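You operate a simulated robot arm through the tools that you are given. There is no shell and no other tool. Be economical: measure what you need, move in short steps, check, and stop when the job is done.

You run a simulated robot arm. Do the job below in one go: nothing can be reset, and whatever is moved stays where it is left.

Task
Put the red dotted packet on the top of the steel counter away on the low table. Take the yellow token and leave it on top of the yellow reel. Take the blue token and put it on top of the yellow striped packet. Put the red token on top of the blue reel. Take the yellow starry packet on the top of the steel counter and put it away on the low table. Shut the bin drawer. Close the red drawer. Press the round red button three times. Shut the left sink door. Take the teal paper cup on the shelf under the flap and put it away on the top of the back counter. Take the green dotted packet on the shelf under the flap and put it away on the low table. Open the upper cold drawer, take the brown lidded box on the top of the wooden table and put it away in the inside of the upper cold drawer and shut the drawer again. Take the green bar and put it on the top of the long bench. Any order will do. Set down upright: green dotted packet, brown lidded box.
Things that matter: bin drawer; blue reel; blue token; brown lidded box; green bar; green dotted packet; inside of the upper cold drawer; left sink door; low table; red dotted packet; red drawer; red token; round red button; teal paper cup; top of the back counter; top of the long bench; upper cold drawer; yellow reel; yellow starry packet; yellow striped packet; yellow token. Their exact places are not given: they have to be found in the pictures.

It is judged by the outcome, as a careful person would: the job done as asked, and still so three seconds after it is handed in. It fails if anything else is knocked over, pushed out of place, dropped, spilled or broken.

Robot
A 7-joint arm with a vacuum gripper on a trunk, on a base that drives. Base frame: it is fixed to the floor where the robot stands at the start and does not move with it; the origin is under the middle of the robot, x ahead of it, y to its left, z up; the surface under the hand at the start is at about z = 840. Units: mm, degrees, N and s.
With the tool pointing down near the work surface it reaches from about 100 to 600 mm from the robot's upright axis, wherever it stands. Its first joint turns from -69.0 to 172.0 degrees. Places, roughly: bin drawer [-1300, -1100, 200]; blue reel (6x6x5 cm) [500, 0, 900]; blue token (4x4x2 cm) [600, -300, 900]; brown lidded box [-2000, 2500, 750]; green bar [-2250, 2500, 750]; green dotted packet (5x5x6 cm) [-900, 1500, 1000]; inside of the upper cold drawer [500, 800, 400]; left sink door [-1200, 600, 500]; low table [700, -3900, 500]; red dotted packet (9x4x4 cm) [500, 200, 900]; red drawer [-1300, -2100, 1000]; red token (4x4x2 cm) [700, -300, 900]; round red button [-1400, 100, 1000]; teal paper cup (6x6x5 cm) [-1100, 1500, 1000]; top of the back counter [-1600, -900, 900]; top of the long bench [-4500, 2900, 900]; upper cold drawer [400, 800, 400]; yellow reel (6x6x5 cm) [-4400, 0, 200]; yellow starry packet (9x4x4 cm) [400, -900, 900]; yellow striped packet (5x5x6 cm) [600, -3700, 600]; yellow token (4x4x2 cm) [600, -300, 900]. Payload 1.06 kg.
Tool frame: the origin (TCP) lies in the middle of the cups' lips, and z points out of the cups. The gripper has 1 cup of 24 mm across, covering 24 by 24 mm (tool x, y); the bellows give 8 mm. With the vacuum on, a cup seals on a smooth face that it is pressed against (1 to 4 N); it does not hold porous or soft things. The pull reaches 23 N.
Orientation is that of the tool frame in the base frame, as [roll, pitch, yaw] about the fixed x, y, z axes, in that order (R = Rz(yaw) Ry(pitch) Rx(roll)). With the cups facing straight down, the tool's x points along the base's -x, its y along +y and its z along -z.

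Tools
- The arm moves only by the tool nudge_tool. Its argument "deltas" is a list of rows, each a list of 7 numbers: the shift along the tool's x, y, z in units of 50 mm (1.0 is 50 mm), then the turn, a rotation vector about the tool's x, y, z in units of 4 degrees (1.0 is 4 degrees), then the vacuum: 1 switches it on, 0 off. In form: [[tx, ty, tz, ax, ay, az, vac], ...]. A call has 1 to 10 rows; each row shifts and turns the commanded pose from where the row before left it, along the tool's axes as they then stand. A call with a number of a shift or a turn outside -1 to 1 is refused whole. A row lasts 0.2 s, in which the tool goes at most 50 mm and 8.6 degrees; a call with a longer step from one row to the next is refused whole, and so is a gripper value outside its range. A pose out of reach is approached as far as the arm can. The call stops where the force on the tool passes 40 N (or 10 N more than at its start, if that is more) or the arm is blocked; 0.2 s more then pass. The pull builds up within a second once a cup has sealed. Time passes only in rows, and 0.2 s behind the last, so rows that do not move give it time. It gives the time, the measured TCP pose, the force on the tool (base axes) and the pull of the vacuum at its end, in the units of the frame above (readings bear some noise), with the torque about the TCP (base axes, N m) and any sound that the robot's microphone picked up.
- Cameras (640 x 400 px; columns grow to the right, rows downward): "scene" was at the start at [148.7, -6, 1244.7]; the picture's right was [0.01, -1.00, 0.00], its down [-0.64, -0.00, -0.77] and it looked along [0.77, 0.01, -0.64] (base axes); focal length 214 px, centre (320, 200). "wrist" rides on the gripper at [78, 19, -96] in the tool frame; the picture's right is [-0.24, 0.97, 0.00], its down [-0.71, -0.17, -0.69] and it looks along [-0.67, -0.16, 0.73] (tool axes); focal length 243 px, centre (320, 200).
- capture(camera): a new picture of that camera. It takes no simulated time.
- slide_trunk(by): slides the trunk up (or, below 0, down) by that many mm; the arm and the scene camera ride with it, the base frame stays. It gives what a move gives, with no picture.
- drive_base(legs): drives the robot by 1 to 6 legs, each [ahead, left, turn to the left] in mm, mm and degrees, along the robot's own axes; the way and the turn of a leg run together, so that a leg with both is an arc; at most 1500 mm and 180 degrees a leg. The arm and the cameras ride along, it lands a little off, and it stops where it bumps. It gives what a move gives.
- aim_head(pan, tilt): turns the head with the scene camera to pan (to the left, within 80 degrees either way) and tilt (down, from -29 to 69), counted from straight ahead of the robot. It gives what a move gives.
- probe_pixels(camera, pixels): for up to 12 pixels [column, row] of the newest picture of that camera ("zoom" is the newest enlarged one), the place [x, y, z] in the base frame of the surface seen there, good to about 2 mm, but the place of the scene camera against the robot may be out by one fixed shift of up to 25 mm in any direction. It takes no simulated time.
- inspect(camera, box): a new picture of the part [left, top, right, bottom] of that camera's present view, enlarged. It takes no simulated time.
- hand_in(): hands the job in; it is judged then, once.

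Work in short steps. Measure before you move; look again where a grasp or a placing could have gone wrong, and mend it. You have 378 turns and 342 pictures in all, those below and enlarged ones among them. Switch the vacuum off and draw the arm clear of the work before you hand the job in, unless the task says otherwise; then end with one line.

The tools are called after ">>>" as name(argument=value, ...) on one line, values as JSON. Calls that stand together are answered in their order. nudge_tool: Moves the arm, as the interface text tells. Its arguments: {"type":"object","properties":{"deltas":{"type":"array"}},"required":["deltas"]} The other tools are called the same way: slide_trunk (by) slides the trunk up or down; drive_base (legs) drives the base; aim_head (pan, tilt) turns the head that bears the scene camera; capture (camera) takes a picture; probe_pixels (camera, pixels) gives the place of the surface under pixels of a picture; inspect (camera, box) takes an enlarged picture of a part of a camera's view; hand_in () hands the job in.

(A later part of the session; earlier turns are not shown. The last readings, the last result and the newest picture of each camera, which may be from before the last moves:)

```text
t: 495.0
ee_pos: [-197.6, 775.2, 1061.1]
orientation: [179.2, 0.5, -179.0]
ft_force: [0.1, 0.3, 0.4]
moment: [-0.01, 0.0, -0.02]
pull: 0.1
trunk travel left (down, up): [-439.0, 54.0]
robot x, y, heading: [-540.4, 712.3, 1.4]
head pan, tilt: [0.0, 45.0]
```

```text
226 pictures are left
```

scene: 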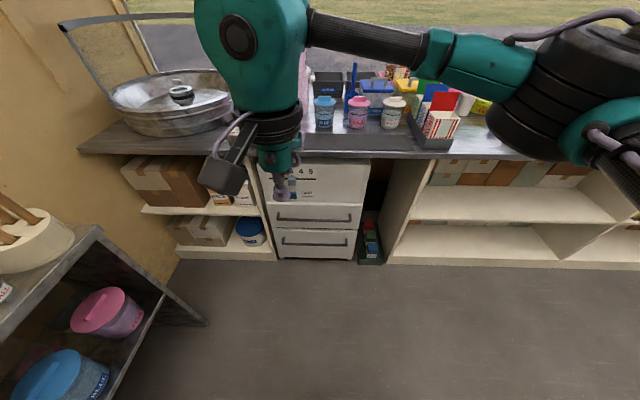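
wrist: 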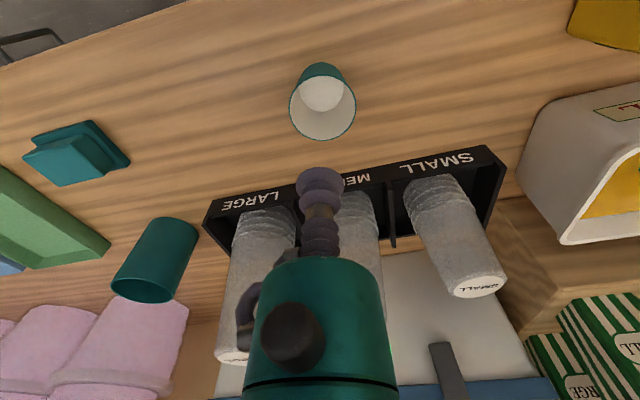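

The cold unit shows two drawers: upper handle at (312,218), lower at (314,241). I probe and enlarge.

>>> inspect(camera="scene", box=[240, 150, 390, 270])

>>> probe_pixels(camera="scene", pixels=[[312, 218], [285, 217], [340, 218], [312, 210], [312, 224], [314, 241], [320, 190], [270, 215], [360, 215], [312, 235]])

```text
3.33 times, centred on (315, 210) of scene
```

zoom: 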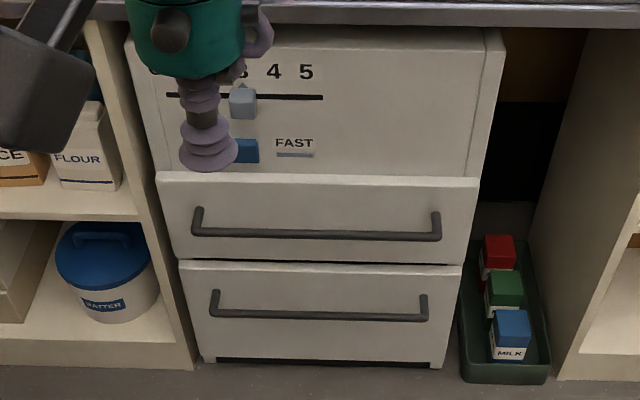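

```text
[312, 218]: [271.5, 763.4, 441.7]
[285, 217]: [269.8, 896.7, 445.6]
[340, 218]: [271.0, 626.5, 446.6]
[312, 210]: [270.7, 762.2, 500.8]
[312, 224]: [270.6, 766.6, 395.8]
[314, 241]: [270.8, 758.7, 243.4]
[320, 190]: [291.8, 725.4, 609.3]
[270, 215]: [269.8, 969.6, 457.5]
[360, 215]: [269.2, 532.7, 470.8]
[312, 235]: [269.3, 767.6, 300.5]
```

The upper drawer's face is at x≈271, y 530–990, z≈355–555. I'll pull it with suction on the face above the handle. First tip the tool forward.

>>> drive_base(legs=[[0, 0, -1.4]])

>>> nudge_tool(deltas=[[-0.9, 0, 0, 0, 0, 0, 0], [-0.9, 0, 0, 0, 0, 0, 0], [-0.9, 0, 0, 0, -1, 0, 0], [0, 0, 0, 0, -1, 0, 0], [0, 0, 0, 0, -1, 0, 0], [0, 0, 0, 0, -1, 0, 0], [0, 0, 0, 0, -1, 0, 0], [0, 0, 0, 0, -1, 0, 0], [0, 0, 0, 0, -1, 0, 0], [0, 0, 0, 0, -1, 0, 0]])

>>> nudge_tool(deltas=[[0, 0, 0, 0, -1, 0, 0], [0, 0, 0, 0, -1, 0, 0], [0, 0, 0, 0, -1, 0, 0], [0, 0, 0, 0, -1, 0, 0], [0, 0, 0, 0, -1, 0, 0], [0, 0, 0, 0, -1, 0, 0], [0, 0, 0, 0, -1, 0, 0]])

>>> nudge_tool(deltas=[[0, 0, 0, 0, -1, 0, 0], [0, 0, 0, 0, -1, 0, 0], [0, 0, 0, 0, -1, 0, 0], [0, 0, 0, 0, -1, 0, 0], [0, 0, 0, 0, -1, 0, 0], [0, 0, 0, 0, -1, 0, 0], [0, 0, 0, 0, -1, 0, 0]])

>>> slide_trunk(by=-200)

>>> slide_trunk(by=-200)

```text
t: 495.8
ee_pos: [-196.0, 765.8, 1061.0]
orientation: [179.2, 0.6, 179.8]
ft_force: [0.0, 0.1, -0.4]
moment: [0.04, -0.01, 0.0]
pull: 0.0
trunk travel left (down, up): [-439.0, 54.0]
robot x, y, heading: [-546.6, 706.9, 0.2]
head pan, tilt: [0.0, 45.0]
```

```text
t: 498.0
ee_pos: [-60.6, 765.7, 1062.2]
orientation: [179.0, 32.6, 179.3]
ft_force: [0.1, -0.7, 0.1]
moment: [-0.02, 0.0, 0.04]
pull: 0.2
trunk travel left (down, up): [-439.0, 54.0]
robot x, y, heading: [-546.6, 710.5, 0.3]
head pan, tilt: [0.0, 45.0]
```

```text
t: 499.6
ee_pos: [-59.5, 765.3, 1062.4]
orientation: [178.3, 60.6, 178.1]
ft_force: [-0.4, 0.5, -0.5]
moment: [0.01, -0.01, 0.0]
pull: 0.0
trunk travel left (down, up): [-439.0, 54.0]
robot x, y, heading: [-548.0, 709.4, 0.2]
head pan, tilt: [0.0, 45.0]
```

```text
t: 501.2
ee_pos: [-59.7, 764.5, 1063.1]
orientation: [146.2, 88.3, 146.0]
ft_force: [-0.8, 0.1, -0.3]
moment: [-0.02, -0.03, 0.0]
pull: 0.1
trunk travel left (down, up): [-439.0, 54.0]
robot x, y, heading: [-543.9, 709.6, 0.2]
head pan, tilt: [0.0, 45.0]
```

```text
t: 503.4
ee_pos: [-61.7, 764.9, 861.8]
orientation: [149.5, 88.3, 149.2]
ft_force: [-0.6, -0.3, 0.6]
moment: [0.0, 0.0, 0.0]
pull: 0.0
trunk travel left (down, up): [-239.0, 254.0]
robot x, y, heading: [-544.0, 711.6, 0.3]
head pan, tilt: [0.0, 45.0]
```

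```text
t: 505.5
ee_pos: [-60.6, 764.7, 661.8]
orientation: [149.8, 88.3, 149.4]
ft_force: [-0.6, 0.0, -0.8]
moment: [0.02, 0.01, 0.01]
pull: 0.0
trunk travel left (down, up): [-39.0, 454.0]
robot x, y, heading: [-545.3, 711.7, 0.3]
head pan, tilt: [0.0, 45.0]
```

Horizontal at z 662. Lower to ≈512 and drive up to ~50 mm off the face.

>>> nudge_tool(deltas=[[0.9, 0, 0, 0, 0, 0, 0], [0.9, 0, 0, 0, 0, 0, 0], [0.9, 0, 0, 0, 0, 0, 0], [0.3, 0, 0, 0, 0, 0, 0]])

>>> drive_base(legs=[[270, 0, 0]])

>>> capture(camera="wrist")

>>> capture(camera="scene")

```text
t: 506.5
ee_pos: [-54.3, 766.5, 513.7]
orientation: [151.9, 88.2, 151.8]
ft_force: [0.9, -0.1, -0.2]
moment: [0.0, 0.0, -0.01]
pull: 0.0
out of reach, approached as far as the arm can: row 3, 4
trunk travel left (down, up): [-39.0, 454.0]
robot x, y, heading: [-546.6, 709.3, 0.1]
head pan, tilt: [0.0, 45.0]
```

```text
t: 508.4
ee_pos: [215.6, 767.3, 512.3]
orientation: [152.3, 88.2, 151.9]
ft_force: [-0.5, -0.1, -0.5]
moment: [-0.01, 0.05, 0.04]
pull: 0.0
trunk travel left (down, up): [-39.0, 454.0]
robot x, y, heading: [-275.4, 711.0, -0.3]
head pan, tilt: [0.0, 45.0]
```

```text
224 pictures are left
```

wrist: 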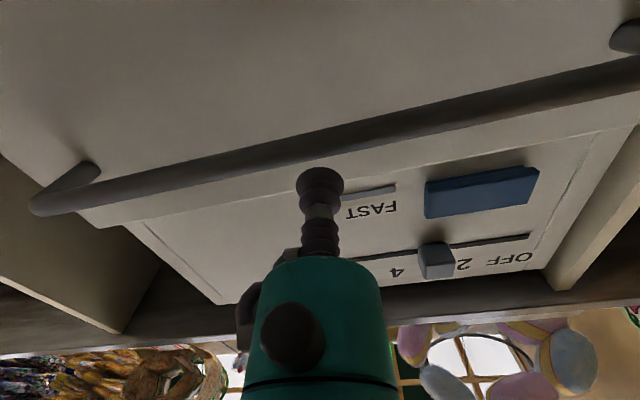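

```text
223 pictures are left
```

scene: 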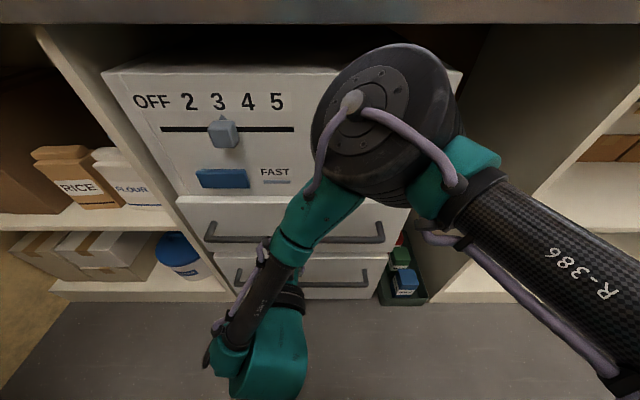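

Probe the face and handle from the wrist camera.

>>> probe_pixels(camera="wrist", pixels=[[320, 120], [320, 140], [320, 160], [400, 150], [250, 190], [200, 150], [200, 198], [300, 60], [150, 215]])

```text
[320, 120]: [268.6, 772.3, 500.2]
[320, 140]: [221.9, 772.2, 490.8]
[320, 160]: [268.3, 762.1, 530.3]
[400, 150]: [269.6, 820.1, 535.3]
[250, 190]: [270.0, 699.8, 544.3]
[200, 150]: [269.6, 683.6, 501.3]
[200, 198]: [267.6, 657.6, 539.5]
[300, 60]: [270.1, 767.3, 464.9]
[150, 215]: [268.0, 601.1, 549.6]
```

Handle bar z≈491; face x≈269 above it up to z≈552. I raise to z≈528 and press onto the face with vacuum.

>>> nudge_tool(deltas=[[-0.32, 0, 0, 0, 0, 0, 1], [0, 0, 0.5, 0, 0, 0, 1], [0, 0, 0.4, 0, 0, 0, 1], [0, 0, 0.12, 0, 0, 0, 1], [0, 0, 0.08, 0, 0, 0, 1], [0, 0, 0.04, 0, 0, 0, 1], [0, 0, 0, 0, 0, 0, 1], [0, 0, 0, 0, 0, 0, 1]])

```text
t: 510.2
ee_pos: [273.8, 765.2, 527.4]
orientation: [154.0, 88.1, 153.7]
ft_force: [-15.6, -3.2, -4.1]
moment: [0.07, -0.06, 0.06]
pull: 22.5
trunk travel left (down, up): [-39.0, 454.0]
robot x, y, heading: [-277.1, 710.5, 0.0]
head pan, tilt: [0.0, 45.0]
```

Sealed on the drawer face. I back the base slowly: 60 mm first.

>>> drive_base(legs=[[-60, 0, 0]])

```text
t: 511.2
ee_pos: [213.4, 766.1, 528.0]
orientation: [151.0, 88.2, 150.5]
ft_force: [-0.8, -2.3, -0.4]
moment: [-0.19, 0.0, 0.05]
pull: 22.5
trunk travel left (down, up): [-39.0, 454.0]
robot x, y, heading: [-337.4, 711.1, 0.2]
head pan, tilt: [0.0, 45.0]
```

Still holding (22.5 N); continue back 120 and then 120 more.

>>> drive_base(legs=[[-120, 0, 0]])

>>> drive_base(legs=[[-120, 0, 0]])

>>> capture(camera="scene")

```text
t: 512.5
ee_pos: [92.6, 766.8, 527.0]
orientation: [151.9, 88.3, 151.6]
ft_force: [-1.5, 6.4, 0.0]
moment: [-0.12, -0.04, -0.01]
pull: 23.4
trunk travel left (down, up): [-39.0, 454.0]
robot x, y, heading: [-456.2, 708.9, 0.2]
head pan, tilt: [0.0, 45.0]
```

```text
t: 513.7
ee_pos: [-25.4, 765.2, 527.7]
orientation: [152.4, 88.2, 152.1]
ft_force: [-1.9, 7.6, -1.2]
moment: [-0.16, -0.05, 0.04]
pull: 22.8
trunk travel left (down, up): [-39.0, 454.0]
robot x, y, heading: [-577.2, 711.0, 0.2]
head pan, tilt: [0.0, 45.0]
```

```text
222 pictures are left
```

scene: 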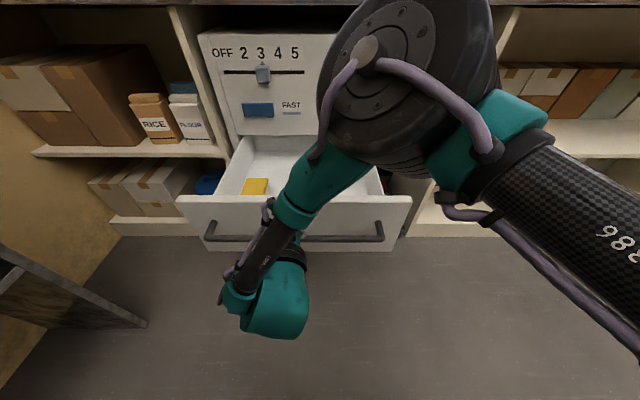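

The drawer is open ~300 mm with a yellow item inside on the left. I release and back away.

>>> nudge_tool(deltas=[[0, 0, 0, 0, 0, 0, 0], [0, 0, 0, 0, 0, 0, 0], [0, 0, 0, 0, 0, 0, 0], [0, 0, -0.2, 0, 0, 0, 0], [0, 0, -0.6, 0, 0, 0, 0]])

>>> drive_base(legs=[[-60, 0, 0]])

>>> slide_trunk(by=300)

>>> capture(camera="scene")

```text
t: 514.9
ee_pos: [-64.2, 765.9, 530.4]
orientation: [151.6, 88.3, 151.2]
ft_force: [-0.4, 0.2, 0.4]
moment: [-0.02, -0.03, 0.02]
pull: 0.1
trunk travel left (down, up): [-39.0, 454.0]
robot x, y, heading: [-573.7, 707.7, 0.0]
head pan, tilt: [0.0, 45.0]
```

```text
t: 515.9
ee_pos: [-123.2, 764.9, 530.9]
orientation: [151.8, 88.2, 151.6]
ft_force: [0.2, 0.1, -1.4]
moment: [0.02, -0.05, 0.01]
pull: 0.1
trunk travel left (down, up): [-39.0, 454.0]
robot x, y, heading: [-633.6, 710.8, 0.2]
head pan, tilt: [0.0, 45.0]
```

```text
t: 518.9
ee_pos: [-122.9, 765.2, 830.6]
orientation: [152.7, 88.2, 152.4]
ft_force: [0.0, 0.4, -0.1]
moment: [0.01, 0.0, -0.01]
pull: 0.1
trunk travel left (down, up): [-339.0, 154.0]
robot x, y, heading: [-631.6, 709.2, 0.2]
head pan, tilt: [0.0, 45.0]
```

```text
221 pictures are left
```

scene: 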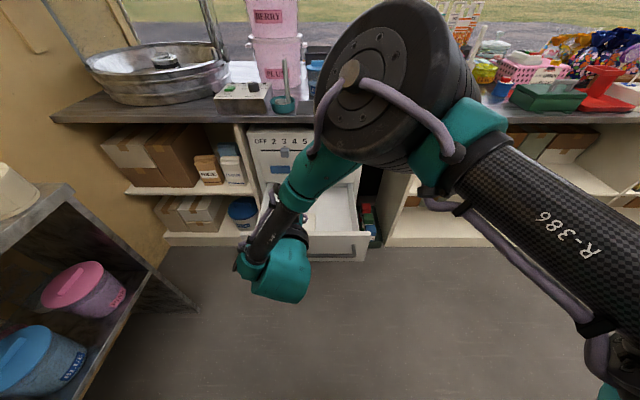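

Now tool back to pointing down, raised to z≈1080, drawn in.

>>> nudge_tool(deltas=[[-0.9, 0, 0, 0, 0, 0, 0], [-0.9, 0, 0, 0, 0, 0, 0], [-0.9, 0, 0, 0, 0, 0, 0], [-0.9, 0, 0, 0, 0, 0, 0], [-0.9, 0, 0, 0, 0, 0, 0], [0, 0, -0.8, 0, 1, 0, 0], [0, 0, -0.8, 0, 1, 0, 0], [0, 0, 0, 0, 1, 0, 0], [0, 0, 0, 0, 1, 0, 0], [0, 0, 0, 0, 1, 0, 0]])

>>> nudge_tool(deltas=[[0, 0, 0, 0, 1, 0, 0], [0, 0, 0, 0, 1, 0, 0], [0, 0, 0, 0, 1, 0, 0], [0, 0, 0, 0, 1, 0, 0], [0, 0, 0, 0, 1, 0, 0], [0, 0, 0, 0, 1, 0, 0], [0, 0, 0, 0, 1, 0, 0], [0, 0, 0, 0, 1, 0, 0], [0, 0, 0, 0, 1, 0, 0]])

>>> nudge_tool(deltas=[[0, 0, 0, 0, 1, 0, 0], [0, 0, 0, 0, 1, 0, 0], [0, 0, 0, 0, 1, 0, 0], [0, 0, 0, 0, 1, 0, 0], [0, 0, 0, 0, 1, 0, 0], [0, 0, 0, 0, 1, 0, 0], [0, 0, 0, 0, 1, 0, 0], [0, 0, 0, 0, 1, 0, 0]])

```text
t: 521.1
ee_pos: [-196.6, 762.9, 1058.8]
orientation: [177.8, 68.3, 177.7]
ft_force: [-0.4, 0.3, -0.3]
moment: [-0.03, -0.02, 0.0]
pull: 0.0
trunk travel left (down, up): [-339.0, 154.0]
robot x, y, heading: [-635.3, 714.4, 0.4]
head pan, tilt: [0.0, 45.0]
```

```text
t: 523.1
ee_pos: [-197.8, 762.2, 1058.7]
orientation: [179.0, 32.4, 179.3]
ft_force: [-0.4, 0.1, 0.1]
moment: [-0.03, 0.01, 0.01]
pull: 0.0
trunk travel left (down, up): [-339.0, 154.0]
robot x, y, heading: [-632.7, 710.5, 0.1]
head pan, tilt: [0.0, 45.0]
```

```text
t: 524.9
ee_pos: [-197.2, 763.3, 1059.6]
orientation: [179.2, 0.4, 179.7]
ft_force: [0.0, -0.3, -0.3]
moment: [0.01, 0.01, 0.0]
pull: 0.1
trunk travel left (down, up): [-339.0, 154.0]
robot x, y, heading: [-632.6, 711.7, 0.2]
head pan, tilt: [0.0, 45.0]
```

I raise the trunk 100, turn left to face the shelf, and approach the green dotted packet.

>>> slide_trunk(by=100)

>>> drive_base(legs=[[0, 0, 90], [0, 320, 0], [270, 0, 0]])

>>> capture(camera="wrist")

```text
t: 526.2
ee_pos: [-196.7, 762.6, 1158.8]
orientation: [179.2, 0.5, 179.7]
ft_force: [0.5, -0.1, 0.4]
moment: [0.02, -0.02, 0.0]
pull: 0.1
trunk travel left (down, up): [-439.0, 54.0]
robot x, y, heading: [-635.6, 706.6, 0.1]
head pan, tilt: [0.0, 45.0]
```

```text
t: 534.9
ee_pos: [-1008.1, 1412.1, 1158.9]
orientation: [179.3, 0.4, -90.2]
ft_force: [1.0, 1.3, -0.9]
moment: [0.02, 0.01, -0.01]
pull: 0.0
trunk travel left (down, up): [-439.0, 54.0]
robot x, y, heading: [-957.9, 973.9, 90.1]
head pan, tilt: [0.0, 45.0]
```

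```text
220 pictures are left
```

wrist: 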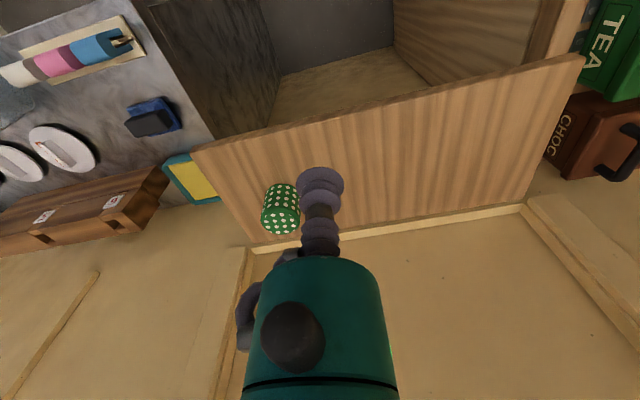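

Packet at (281,208). I shift right and forward and lower to z≈1110.

>>> nudge_tool(deltas=[[-0.5, -0.6, 0, 0, 0, 0, 0], [-0.5, -0.6, 0, 0, 0, 0, 0], [-0.5, -0.5, 0, 0, 0, 0, 0], [0, 0, 0.9, 0, 0, 0, 0]])

>>> capture(camera="wrist")

```text
t: 535.9
ee_pos: [-921.9, 1487.7, 1113.1]
orientation: [179.3, 0.4, -90.2]
ft_force: [-0.3, 0.1, -0.2]
moment: [0.01, -0.01, 0.02]
pull: 0.1
trunk travel left (down, up): [-439.0, 54.0]
robot x, y, heading: [-954.1, 973.0, 90.4]
head pan, tilt: [0.0, 45.0]
```

```text
219 pictures are left
```

wrist: 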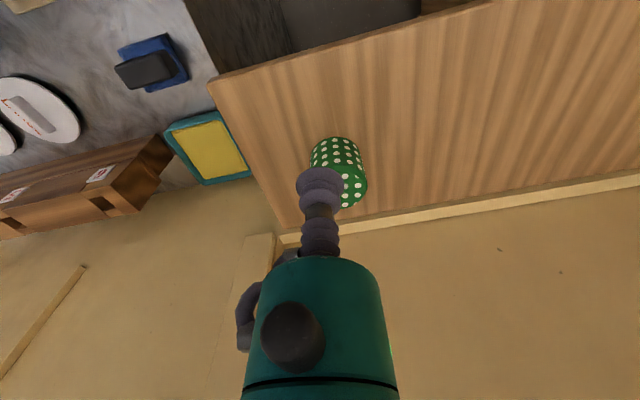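

>>> probe_pixels(camera="wrist", pixels=[[350, 190], [365, 180], [348, 205], [330, 150], [357, 170], [313, 165], [340, 140]])

```text
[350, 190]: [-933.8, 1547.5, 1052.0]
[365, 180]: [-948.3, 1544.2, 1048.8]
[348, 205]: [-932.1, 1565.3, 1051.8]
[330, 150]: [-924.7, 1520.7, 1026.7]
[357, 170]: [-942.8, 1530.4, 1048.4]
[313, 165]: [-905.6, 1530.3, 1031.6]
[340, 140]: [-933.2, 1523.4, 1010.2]
```

Top centre ≈ (-927,1543,1052). I drive 40 ahead, then go over it and press.

>>> drive_base(legs=[[40, 0, -0.3]])

>>> capture(camera="wrist")

```text
t: 536.8
ee_pos: [-919.3, 1528.3, 1112.0]
orientation: [179.1, 0.4, -90.5]
ft_force: [0.0, 0.3, -0.8]
moment: [-0.01, 0.01, -0.03]
pull: 0.0
trunk travel left (down, up): [-439.0, 54.0]
robot x, y, heading: [-951.9, 1015.9, 89.9]
head pan, tilt: [0.0, 45.0]
```

```text
218 pictures are left
```

wrist: 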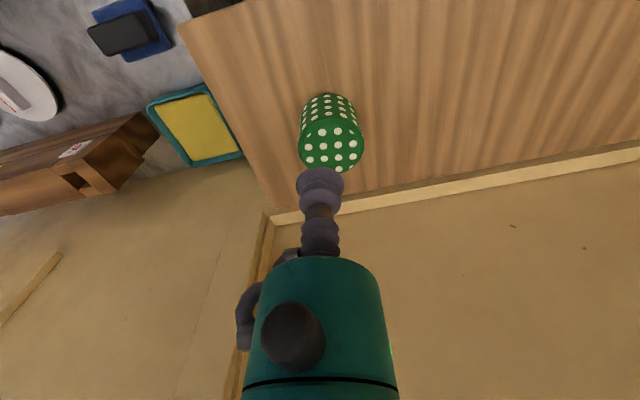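

>>> probe_pixels(camera="wrist", pixels=[[331, 147], [306, 148], [357, 143], [330, 125], [332, 165], [320, 155]])

```text
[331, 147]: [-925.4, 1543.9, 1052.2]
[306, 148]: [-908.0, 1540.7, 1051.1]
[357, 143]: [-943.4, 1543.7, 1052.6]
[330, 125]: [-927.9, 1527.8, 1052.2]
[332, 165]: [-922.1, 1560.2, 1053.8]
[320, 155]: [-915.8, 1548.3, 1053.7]
```

Centre (-926,1543). Move and press.

>>> nudge_tool(deltas=[[-0.3, 0.13, 0, 0, 0, 0, 1], [0, 0, 0.8, 0, 0, 0, 1], [0, 0, 0.3, 0, 0, 0, 1], [0, 0, 0.1, 0, 0, 0, 1], [0, 0, 0.05, 0, 0, 0, 1], [0, 0, 0, 0, 0, 0, 1], [0, 0, 0, 0, 0, 0, 1]])

```text
t: 538.4
ee_pos: [-927.4, 1542.4, 1051.6]
orientation: [179.1, 0.4, -90.4]
ft_force: [-1.9, 2.9, 7.3]
moment: [0.05, -0.03, 0.04]
pull: 22.7
trunk travel left (down, up): [-439.0, 54.0]
robot x, y, heading: [-959.1, 1016.4, 90.1]
head pan, tilt: [0.0, 45.0]
```

Sealed. Lift, retract, back out, and turn to face +x.

>>> nudge_tool(deltas=[[0, 0, -0.3, 0, 0, 0, 1], [0, 0, -0.9, 0, 0, 0, 1], [0.7, 0, -0.3, 0, 0, 0, 1], [0.9, 0.2, 0, 0, 0, 0, 1], [0.9, 0.2, 0, 0, 0, 0, 1], [0.9, 0.2, 0, 0, 0, 0, 1], [0.5, 0, 0, 0, 0, 0, 1]])

>>> drive_base(legs=[[-750, 0, 0], [0, -490, 0], [0, 0, -90]])

>>> drive_base(legs=[[0, -800, 0], [0, -700, 0]])

```text
t: 540.0
ee_pos: [-956.6, 1346.0, 1125.4]
orientation: [179.3, 0.4, -90.6]
ft_force: [-0.3, -0.7, -0.5]
moment: [0.04, -0.03, -0.02]
pull: 23.2
trunk travel left (down, up): [-439.0, 54.0]
robot x, y, heading: [-959.9, 1013.5, 90.0]
head pan, tilt: [0.0, 45.0]
```

```text
t: 552.3
ee_pos: [-136.9, 273.8, 1125.5]
orientation: [179.1, 0.5, 180.0]
ft_force: [-0.2, -1.3, -1.3]
moment: [-0.02, -0.03, 0.02]
pull: 23.0
trunk travel left (down, up): [-439.0, 54.0]
robot x, y, heading: [-471.0, 272.7, 0.3]
head pan, tilt: [0.0, 45.0]
```

```text
t: 565.7
ee_pos: [-128.1, -1207.0, 1126.1]
orientation: [179.2, 0.4, -179.7]
ft_force: [-0.1, 0.4, -0.5]
moment: [0.0, 0.04, -0.04]
pull: 23.3
trunk travel left (down, up): [-439.0, 54.0]
robot x, y, heading: [-461.6, -1213.5, 0.3]
head pan, tilt: [0.0, 45.0]
```

Continue through the door to y≈-3730.

>>> drive_base(legs=[[0, -850, -0.3], [0, -800, 0], [0, -860, 0]])

>>> drive_base(legs=[[545, 0, 0]])

>>> nudge_tool(deltas=[[-0.9, 0, 0, 0, 0, 0, 1], [-0.9, 0, 0, 0, 0, 0, 1], [-0.5, 0, 0, 0, 0, 0, 1]])

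>>> slide_trunk(by=-170)

>>> slide_trunk(by=-170)

>>> capture(camera="wrist")

```text
t: 588.2
ee_pos: [-148.1, -3747.5, 1124.9]
orientation: [179.2, 0.4, 178.1]
ft_force: [0.5, -0.5, -0.1]
moment: [-0.01, 0.0, -0.03]
pull: 22.7
trunk travel left (down, up): [-439.0, 54.0]
robot x, y, heading: [-478.7, -3737.4, -1.3]
head pan, tilt: [0.0, 45.0]
```

```text
t: 591.4
ee_pos: [398.0, -3768.8, 1125.7]
orientation: [179.2, 0.4, 177.4]
ft_force: [0.6, 0.3, -0.6]
moment: [0.02, 0.0, 0.03]
pull: 22.5
trunk travel left (down, up): [-439.0, 54.0]
robot x, y, heading: [63.4, -3761.8, -2.1]
head pan, tilt: [0.0, 45.0]
```

```text
t: 592.2
ee_pos: [513.4, -3773.9, 1124.3]
orientation: [179.2, 0.5, 177.5]
ft_force: [0.2, 0.2, 0.0]
moment: [0.01, 0.01, -0.01]
pull: 23.2
trunk travel left (down, up): [-439.0, 54.0]
robot x, y, heading: [65.4, -3752.5, -2.3]
head pan, tilt: [0.0, 45.0]
```

```text
t: 594.1
ee_pos: [510.7, -3772.7, 956.7]
orientation: [179.2, 0.4, 177.4]
ft_force: [0.0, -0.2, -0.4]
moment: [0.01, -0.01, 0.01]
pull: 22.7
trunk travel left (down, up): [-269.0, 224.0]
robot x, y, heading: [64.5, -3755.2, -1.8]
head pan, tilt: [0.0, 45.0]
```

```text
t: 596.0
ee_pos: [510.3, -3773.5, 786.0]
orientation: [179.1, 0.6, 177.4]
ft_force: [-0.7, 0.3, -0.4]
moment: [0.04, 0.0, -0.04]
pull: 23.4
trunk travel left (down, up): [-99.0, 394.0]
robot x, y, heading: [65.7, -3755.0, -2.0]
head pan, tilt: [0.0, 45.0]
```

```text
217 pictures are left
```

wrist: 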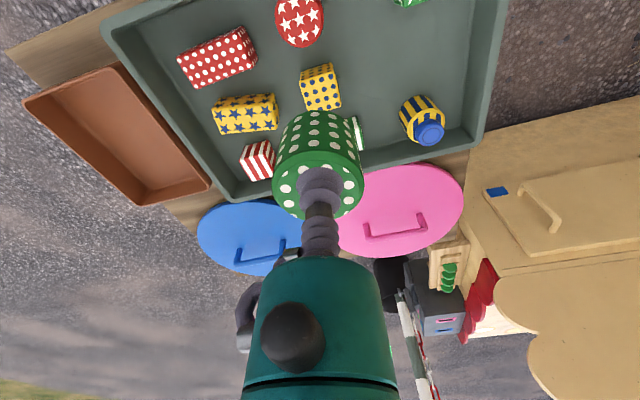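

I probe the free spot near (372,80) and its neighbours.

>>> probe_pixels(camera="wrist", pixels=[[372, 80], [341, 100], [405, 108], [410, 3], [362, 140], [430, 60], [372, 50], [320, 20]])

```text
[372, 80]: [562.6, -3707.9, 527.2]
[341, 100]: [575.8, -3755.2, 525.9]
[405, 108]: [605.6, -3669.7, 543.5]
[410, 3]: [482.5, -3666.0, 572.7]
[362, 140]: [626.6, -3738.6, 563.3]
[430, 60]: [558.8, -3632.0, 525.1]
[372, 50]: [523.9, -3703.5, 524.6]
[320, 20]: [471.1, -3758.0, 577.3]
```

Spot (545,-3702). Move there at height, lower to TCP≈590 and look.

>>> nudge_tool(deltas=[[-0.35, 0.71, 0, 0, 0, 0, 1], [-0.35, 0.71, 0, 0, 0, 0, 1], [0, 0, 0.9, 0, 0, 0, 1], [0, 0, 0.9, 0, 0, 0, 1], [0, 0, 0.9, 0, 0, 0, 1], [0, 0, 0.9, 0, 0, 0, 1], [0, 0, 0.3, 0, 0, 0, 1], [0, 0, 0, 0, 0, 0, 1]])

>>> capture(camera="wrist")

```text
t: 597.8
ee_pos: [550.9, -3701.2, 591.2]
orientation: [179.2, 0.3, 177.3]
ft_force: [-0.1, 0.1, -0.6]
moment: [-0.01, -0.01, -0.01]
pull: 22.1
trunk travel left (down, up): [-99.0, 394.0]
robot x, y, heading: [61.9, -3754.3, -2.3]
head pan, tilt: [0.0, 45.0]
```

```text
216 pictures are left
```

wrist: 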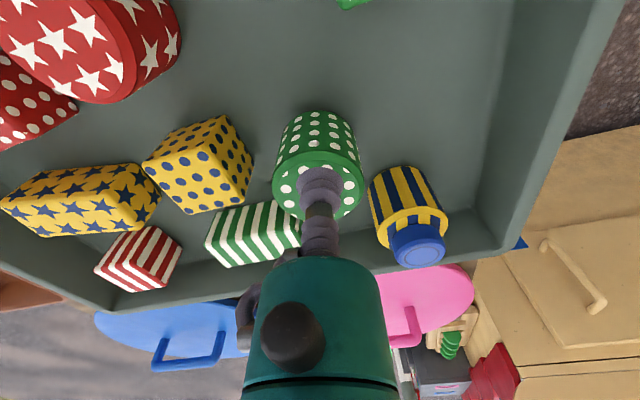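

Clear all round. Lower the last millimetres.

>>> nudge_tool(deltas=[[0, 0, 0.14, 0, 0, 0, 1], [0, 0, 0.08, 0, 0, 0, 1], [0, 0, 0.06, 0, 0, 0, 1], [0, 0, 0, 0, 0, 0, 1]])

```text
t: 598.8
ee_pos: [551.2, -3700.5, 579.7]
orientation: [179.1, 0.5, 177.5]
ft_force: [0.1, 1.7, 2.9]
moment: [-0.02, 0.03, 0.01]
pull: 23.2
trunk travel left (down, up): [-99.0, 394.0]
robot x, y, heading: [65.9, -3757.2, -2.0]
head pan, tilt: [0.0, 45.0]
```

Contact; release and lift.

>>> nudge_tool(deltas=[[0, 0, 0.03, 0, 0, 0, 0], [0, 0, 0, 0, 0, 0, 0], [0, 0, 0, 0, 0, 0, 0], [0, 0, 0, 0, 0, 0, 0], [0, 0, -0.2, 0, 0, 0, 0], [0, 0, -0.9, 0, 0, 0, 0], [0, 0, -0.9, 0, 0, 0, 0], [0, 0, -0.9, 0, 0, 0, 0], [0, 0, -0.9, 0, 0, 0, 0]])

>>> capture(camera="wrist")

```text
t: 600.8
ee_pos: [551.1, -3703.4, 767.4]
orientation: [179.2, 0.4, 177.4]
ft_force: [-0.2, -0.2, 0.5]
moment: [-0.02, -0.02, 0.0]
pull: 0.0
trunk travel left (down, up): [-99.0, 394.0]
robot x, y, heading: [62.4, -3760.1, -2.2]
head pan, tilt: [0.0, 45.0]
```

```text
215 pictures are left
```

wrist: 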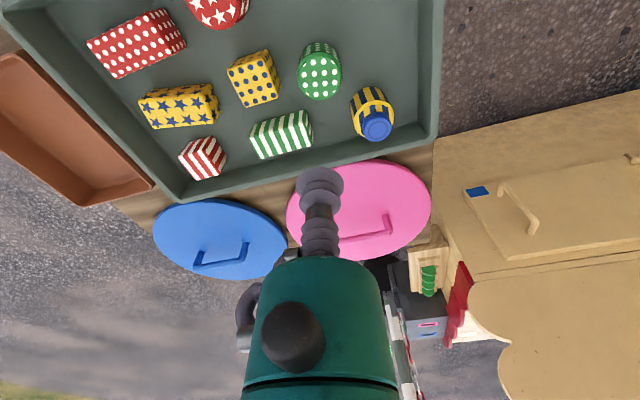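

The green dotted packet stands upright in the tray. Now outside toward the wooden table: raise trunk, draw in, back off, and turn round to look west.

>>> slide_trunk(by=240)

>>> nudge_tool(deltas=[[0.9, -0.1, 0, 0, 0, 0, 0], [0.9, -0.1, 0, 0, 0, 0, 0], [0.9, -0.1, 0, 0, 0, 0, 0]])

>>> drive_base(legs=[[-600, 0, 2], [0, 0, 90], [0, 0, 90]])

>>> aim_head(pan=0, tilt=10)

>>> capture(camera="scene")

>>> aim_head(pan=-50, tilt=10)

>>> capture(camera="scene")

```text
t: 603.3
ee_pos: [548.7, -3703.7, 1006.4]
orientation: [179.3, 0.4, 177.3]
ft_force: [0.7, 0.4, -0.4]
moment: [-0.01, -0.01, 0.01]
pull: 0.0
trunk travel left (down, up): [-339.0, 154.0]
robot x, y, heading: [65.9, -3759.7, -2.1]
head pan, tilt: [0.0, 45.0]
```

```text
t: 604.1
ee_pos: [412.6, -3711.3, 1006.0]
orientation: [179.3, 0.5, 177.4]
ft_force: [-0.2, 0.1, 0.1]
moment: [0.0, -0.02, -0.04]
pull: 0.1
trunk travel left (down, up): [-339.0, 154.0]
robot x, y, heading: [66.6, -3755.2, -2.1]
head pan, tilt: [0.0, 45.0]
```

```text
t: 615.2
ee_pos: [-875.9, -3820.3, 1008.1]
orientation: [179.2, 0.4, 2.2]
ft_force: [0.0, -0.4, 0.4]
moment: [-0.01, 0.01, 0.0]
pull: 0.0
trunk travel left (down, up): [-339.0, 154.0]
robot x, y, heading: [-530.0, -3744.7, -177.2]
head pan, tilt: [0.0, 45.0]
```

```text
t: 616.3
ee_pos: [-874.8, -3821.5, 1005.4]
orientation: [179.3, 0.5, 2.3]
ft_force: [-0.4, 0.0, -0.1]
moment: [-0.05, 0.0, 0.0]
pull: 0.0
trunk travel left (down, up): [-339.0, 154.0]
robot x, y, heading: [-529.4, -3749.2, -177.3]
head pan, tilt: [0.0, 10.0]
```

```text
214 pictures are left
```

scene: 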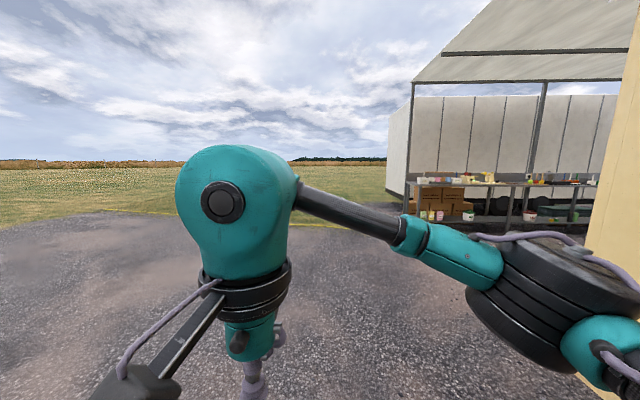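

```text
t: 617.4
ee_pos: [-874.5, -3822.3, 1006.8]
orientation: [179.2, 0.5, 2.1]
ft_force: [0.1, -0.7, 0.2]
moment: [-0.02, 0.0, 0.0]
pull: 0.1
trunk travel left (down, up): [-339.0, 154.0]
robot x, y, heading: [-527.4, -3746.1, -177.1]
head pan, tilt: [-50.0, 10.0]
```

```text
213 pictures are left
```

scene: 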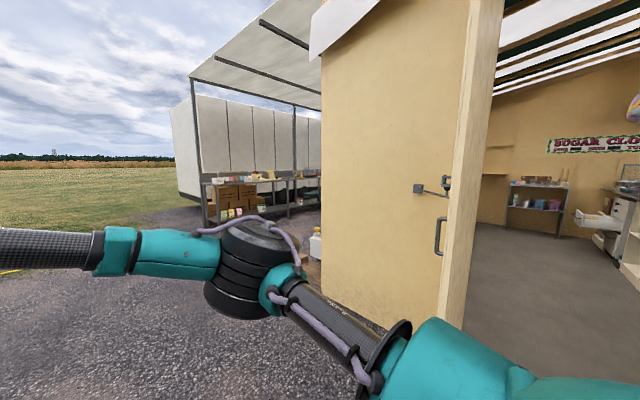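

A canopied area with benches lies to the west. I probe its structures and the door's panel.

>>> probe_pixels(camera="scene", pixels=[[330, 200], [440, 210], [315, 245], [240, 185], [300, 180], [208, 200], [195, 130], [400, 250], [250, 200], [296, 150], [460, 290], [322, 300]])

>>> inspect(camera="scene", box=[160, 140, 340, 280])

```text
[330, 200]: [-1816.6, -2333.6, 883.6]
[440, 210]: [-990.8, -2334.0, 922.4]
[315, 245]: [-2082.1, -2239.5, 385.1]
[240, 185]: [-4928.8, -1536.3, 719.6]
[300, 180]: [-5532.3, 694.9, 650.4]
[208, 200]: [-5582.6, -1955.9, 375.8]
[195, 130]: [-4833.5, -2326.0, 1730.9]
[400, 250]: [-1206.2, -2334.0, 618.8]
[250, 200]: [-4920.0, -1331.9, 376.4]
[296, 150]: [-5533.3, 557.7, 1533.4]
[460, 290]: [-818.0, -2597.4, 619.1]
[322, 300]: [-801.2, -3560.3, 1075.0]
```

```text
2.86 times, centred on (250, 210) of scene
```

zoom: 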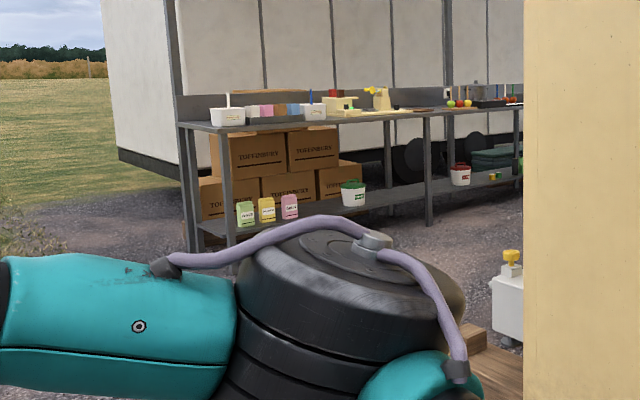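

The area between the stall (x>-1900) and the long bench (x≈-4600…-4900) is open. I drive west to x≈-3000 then look north (+y).

>>> drive_base(legs=[[1250, 0, -2.8], [1250, 0, 0]])

>>> aim_head(pan=-75, tilt=15)

>>> capture(camera="scene")

>>> aim_head(pan=-35, tilt=15)

>>> capture(camera="scene")

```text
t: 629.5
ee_pos: [-3344.5, -3888.3, 1006.6]
orientation: [179.1, 0.3, 1.3]
ft_force: [0.5, 0.5, -0.3]
moment: [-0.04, 0.0, 0.02]
pull: 0.1
trunk travel left (down, up): [-339.0, 154.0]
robot x, y, heading: [-3001.0, -3816.2, -178.0]
head pan, tilt: [-50.0, 10.0]
```

```text
t: 630.4
ee_pos: [-3344.7, -3886.7, 1007.3]
orientation: [179.3, 0.5, 1.2]
ft_force: [0.3, -0.1, 0.5]
moment: [-0.02, -0.02, -0.03]
pull: 0.0
trunk travel left (down, up): [-339.0, 154.0]
robot x, y, heading: [-3000.4, -3819.5, -178.1]
head pan, tilt: [-75.0, 15.0]
```

```text
211 pictures are left
```

scene: 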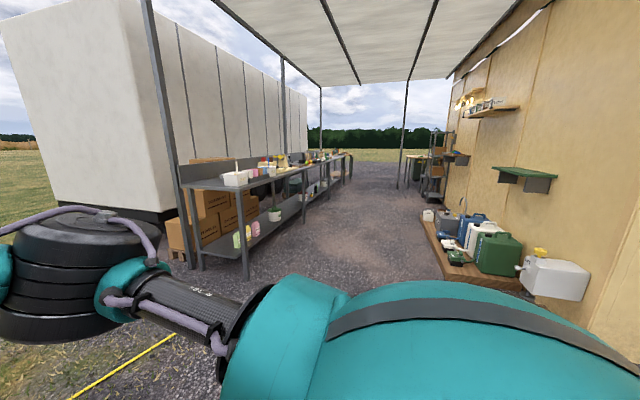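

```text
t: 631.5
ee_pos: [-3344.8, -3887.4, 1006.8]
orientation: [179.2, 0.4, 1.3]
ft_force: [0.0, -0.7, -0.9]
moment: [0.02, 0.01, -0.01]
pull: 0.1
trunk travel left (down, up): [-339.0, 154.0]
robot x, y, heading: [-2996.4, -3818.8, -178.3]
head pan, tilt: [-35.0, 15.0]
```

```text
210 pictures are left
```

scene: 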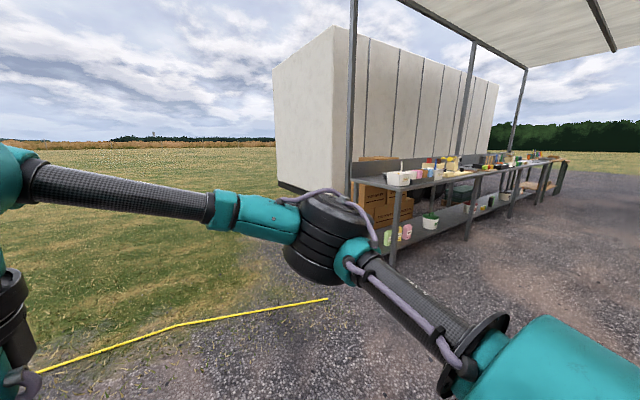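

A clear corridor runs north between bench and stall. I move to x≈-3300 and drive sideways right (north).

>>> drive_base(legs=[[250, 0, -1.8], [0, -1300, 0], [0, -1300, 0]])

>>> aim_head(pan=-78, tilt=20)

>>> capture(camera="scene")

```text
t: 655.6
ee_pos: [-3599.1, -1298.9, 1006.7]
orientation: [179.2, 0.5, -0.3]
ft_force: [0.3, 0.7, -0.5]
moment: [0.02, 0.01, 0.01]
pull: 0.0
trunk travel left (down, up): [-339.0, 154.0]
robot x, y, heading: [-3250.8, -1241.1, -180.1]
head pan, tilt: [-35.0, 15.0]
```

```text
t: 656.7
ee_pos: [-3599.1, -1298.3, 1007.0]
orientation: [179.3, 0.5, -0.3]
ft_force: [-0.3, -0.4, 1.1]
moment: [0.01, 0.0, -0.01]
pull: 0.1
trunk travel left (down, up): [-339.0, 154.0]
robot x, y, heading: [-3250.9, -1239.8, -179.9]
head pan, tilt: [-78.0, 20.0]
```

```text
209 pictures are left
```

scene: 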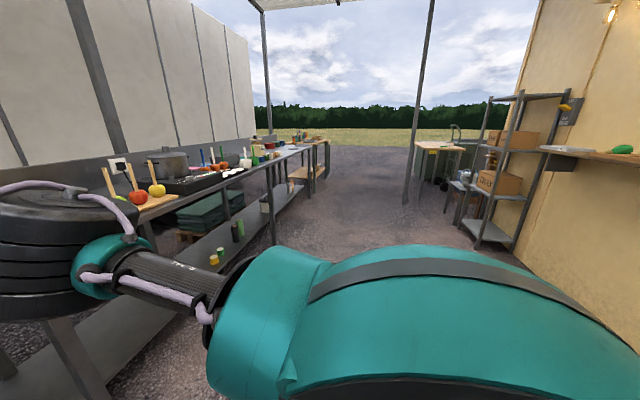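

The wooden table is visible at (435,145), beyond a pole at (415,120). I continue 1250 north and look at the bench's lower shelf for the yellow reel on the way.

>>> drive_base(legs=[[0, -1250, 0]])

>>> aim_head(pan=0, tilt=25)

>>> capture(camera="scene")

>>> aim_head(pan=-78, tilt=20)

>>> capture(camera="scene")

```text
t: 667.7
ee_pos: [-3589.6, -62.8, 1006.4]
orientation: [179.2, 0.5, -1.4]
ft_force: [0.3, -0.3, -0.5]
moment: [0.0, 0.03, 0.0]
pull: 0.1
trunk travel left (down, up): [-339.0, 154.0]
robot x, y, heading: [-3242.6, -9.3, 179.0]
head pan, tilt: [-78.0, 20.0]
```

```text
t: 669.2
ee_pos: [-3589.7, -63.2, 1006.6]
orientation: [179.2, 0.5, -1.5]
ft_force: [-0.2, 0.1, -0.5]
moment: [0.0, 0.01, 0.0]
pull: 0.2
trunk travel left (down, up): [-339.0, 154.0]
robot x, y, heading: [-3243.0, -11.4, 178.8]
head pan, tilt: [0.0, 25.0]
```

```text
208 pictures are left
```

scene: 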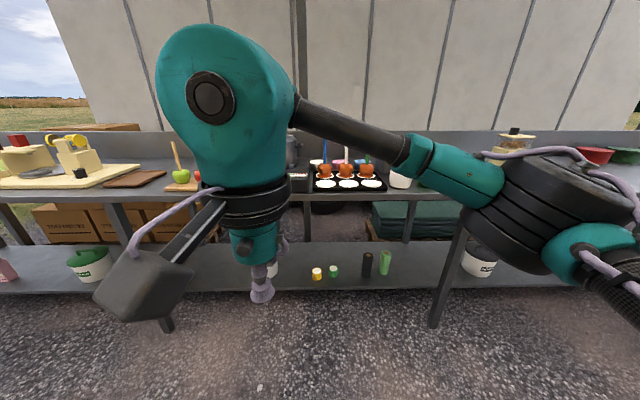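

```text
t: 670.7
ee_pos: [-3589.8, -63.0, 1007.3]
orientation: [179.2, 0.5, -1.3]
ft_force: [0.2, 0.3, 0.6]
moment: [0.01, -0.02, 0.0]
pull: 0.0
trunk travel left (down, up): [-339.0, 154.0]
robot x, y, heading: [-3243.2, -5.8, 179.0]
head pan, tilt: [-78.0, 20.0]
```

```text
207 pictures are left
```

scene: 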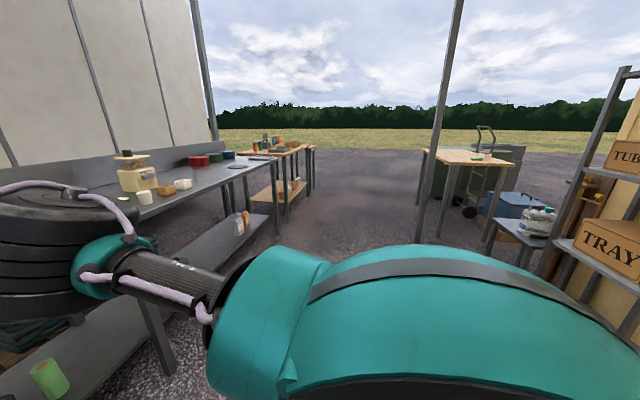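

The yellow reel stands on the lower shelf ((317,273) in the forward view). I probe the far tables here.

>>> probe_pixels(camera="scene", pixels=[[430, 180], [465, 157], [500, 160], [270, 155], [300, 148], [230, 175], [250, 165], [420, 230], [520, 240], [180, 190], [470, 150], [545, 280]])

>>> inspect(camera="scene", box=[210, 110, 330, 240])

>>> inspect(camera="scene", box=[410, 110, 570, 260])

```text
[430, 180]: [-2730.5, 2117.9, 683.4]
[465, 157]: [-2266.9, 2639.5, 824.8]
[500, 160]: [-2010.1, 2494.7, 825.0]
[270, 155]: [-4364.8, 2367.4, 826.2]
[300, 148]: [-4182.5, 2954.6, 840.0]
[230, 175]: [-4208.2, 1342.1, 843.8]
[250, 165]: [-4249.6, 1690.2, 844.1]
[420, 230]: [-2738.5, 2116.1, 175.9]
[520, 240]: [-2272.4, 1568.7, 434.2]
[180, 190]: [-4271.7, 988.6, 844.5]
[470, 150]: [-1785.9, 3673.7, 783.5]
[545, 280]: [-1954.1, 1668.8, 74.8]
```

```text
3.08 times, centred on (270, 175) of scene
```

zoom: 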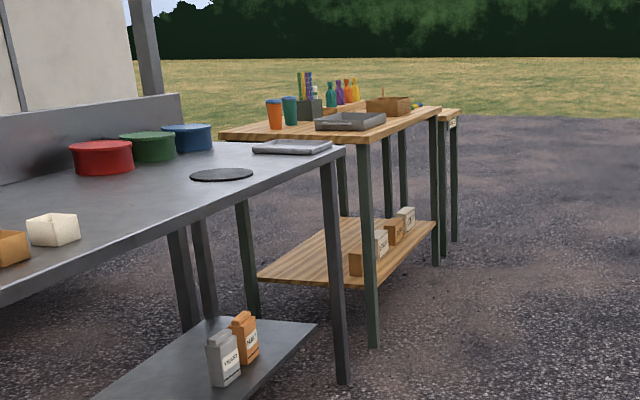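

```text
2.67 times, centred on (490, 185) of scene
```

zoom: 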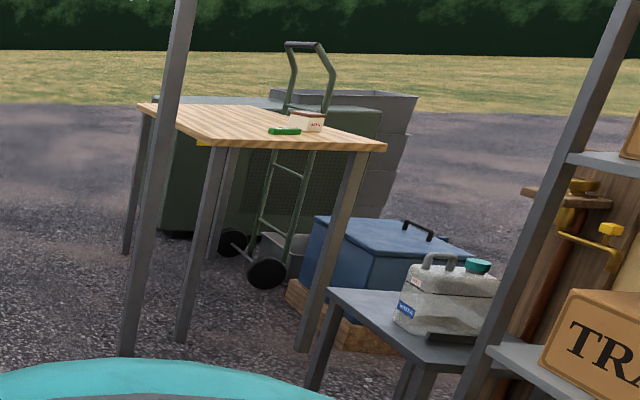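

The green bar and the brown-lidded box are on the wooden table; the green-legged wood-topped bench at (-4200…,2370…) is the long bench. I drive north 1300 more and look at the table.

>>> drive_base(legs=[[0, -1300, 1.0], [0, -900, 0]])

>>> drive_base(legs=[[0, 0, -90], [0, 0, -90]])

>>> aim_head(pan=0, tilt=25)

>>> capture(camera="scene")

```text
t: 690.2
ee_pos: [-3611.0, 2116.1, 1005.8]
orientation: [179.1, 0.6, 1.3]
ft_force: [0.3, 0.5, -1.2]
moment: [0.01, 0.0, -0.04]
pull: 0.1
trunk travel left (down, up): [-339.0, 154.0]
robot x, y, heading: [-3263.3, 2187.2, -178.0]
head pan, tilt: [-78.0, 20.0]
```

```text
t: 698.1
ee_pos: [-2925.5, 2276.1, 1007.0]
orientation: [179.2, 0.5, -175.8]
ft_force: [-0.4, 0.7, -0.2]
moment: [0.01, 0.04, 0.0]
pull: 0.0
trunk travel left (down, up): [-339.0, 154.0]
robot x, y, heading: [-3263.5, 2185.1, 4.8]
head pan, tilt: [-78.0, 20.0]
```

```text
t: 699.6
ee_pos: [-2927.0, 2275.5, 1007.4]
orientation: [179.2, 0.4, -175.8]
ft_force: [0.3, 0.3, 0.2]
moment: [0.01, -0.02, 0.0]
pull: 0.1
trunk travel left (down, up): [-339.0, 154.0]
robot x, y, heading: [-3269.1, 2183.6, 4.7]
head pan, tilt: [0.0, 25.0]
```

```text
204 pictures are left
```

scene: 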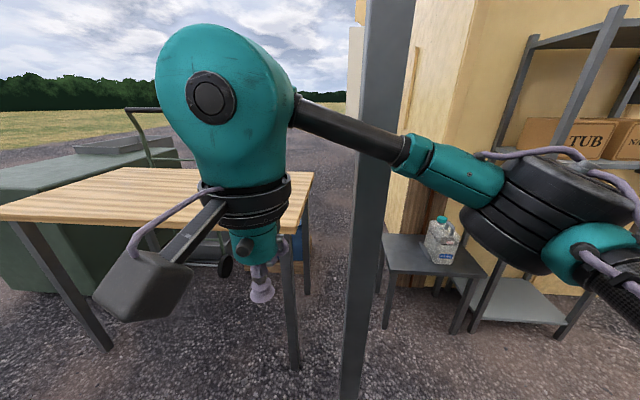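

The pole stands at about (-2730,2117), right ahead-right; I must keep left of it. I probe the table's near edge.

>>> probe_pixels(camera="scene", pixels=[[20, 218], [150, 222], [285, 225], [305, 178], [120, 175], [180, 172], [30, 205], [60, 170], [370, 200], [400, 250]])

```text
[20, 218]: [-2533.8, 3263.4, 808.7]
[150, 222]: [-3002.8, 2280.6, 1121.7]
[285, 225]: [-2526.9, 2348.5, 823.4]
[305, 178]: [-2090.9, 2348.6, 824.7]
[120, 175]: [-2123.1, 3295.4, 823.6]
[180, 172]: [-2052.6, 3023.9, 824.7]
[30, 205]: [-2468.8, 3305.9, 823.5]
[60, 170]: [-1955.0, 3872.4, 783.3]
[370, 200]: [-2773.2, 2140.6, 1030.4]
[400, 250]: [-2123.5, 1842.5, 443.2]
```

I move left (+y) 350 to get clear of the pole and see the items on the table.

>>> drive_base(legs=[[0, 350, -4.7]])

>>> aim_head(pan=-10, tilt=25)

>>> capture(camera="scene")

>>> capture(camera="wrist")

```text
t: 703.3
ee_pos: [-2935.8, 2602.5, 1006.5]
orientation: [179.1, 0.6, 179.9]
ft_force: [0.2, 0.2, 0.8]
moment: [0.01, -0.01, 0.03]
pull: 0.1
trunk travel left (down, up): [-339.0, 154.0]
robot x, y, heading: [-3283.6, 2541.7, 0.2]
head pan, tilt: [0.0, 25.0]
```

```text
t: 704.0
ee_pos: [-2936.1, 2602.1, 1006.8]
orientation: [179.2, 0.5, 179.9]
ft_force: [-0.2, 0.1, 0.5]
moment: [0.02, -0.01, 0.0]
pull: 0.0
trunk travel left (down, up): [-339.0, 154.0]
robot x, y, heading: [-3281.4, 2541.1, 0.4]
head pan, tilt: [-10.0, 25.0]
```

```text
203 pictures are left
```

scene: 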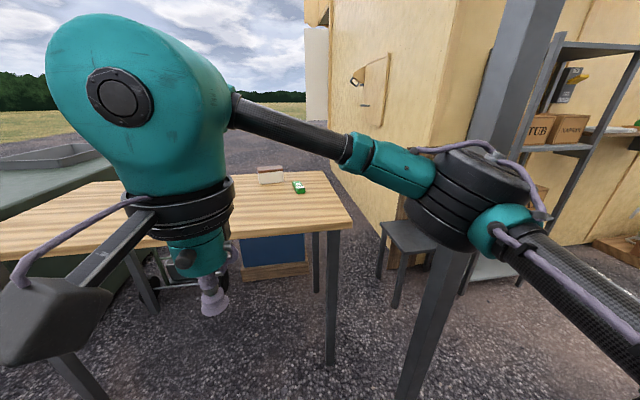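

```text
202 pictures are left
```

wrist: 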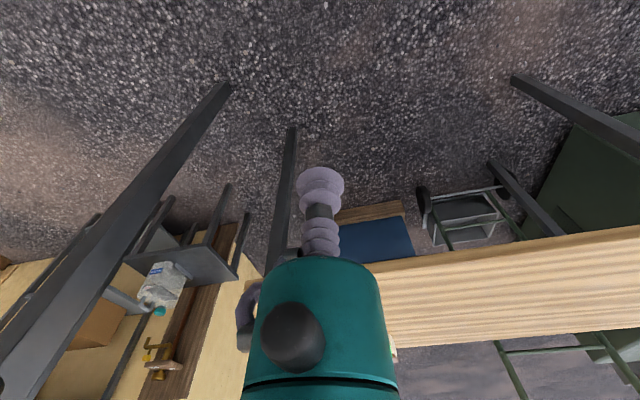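

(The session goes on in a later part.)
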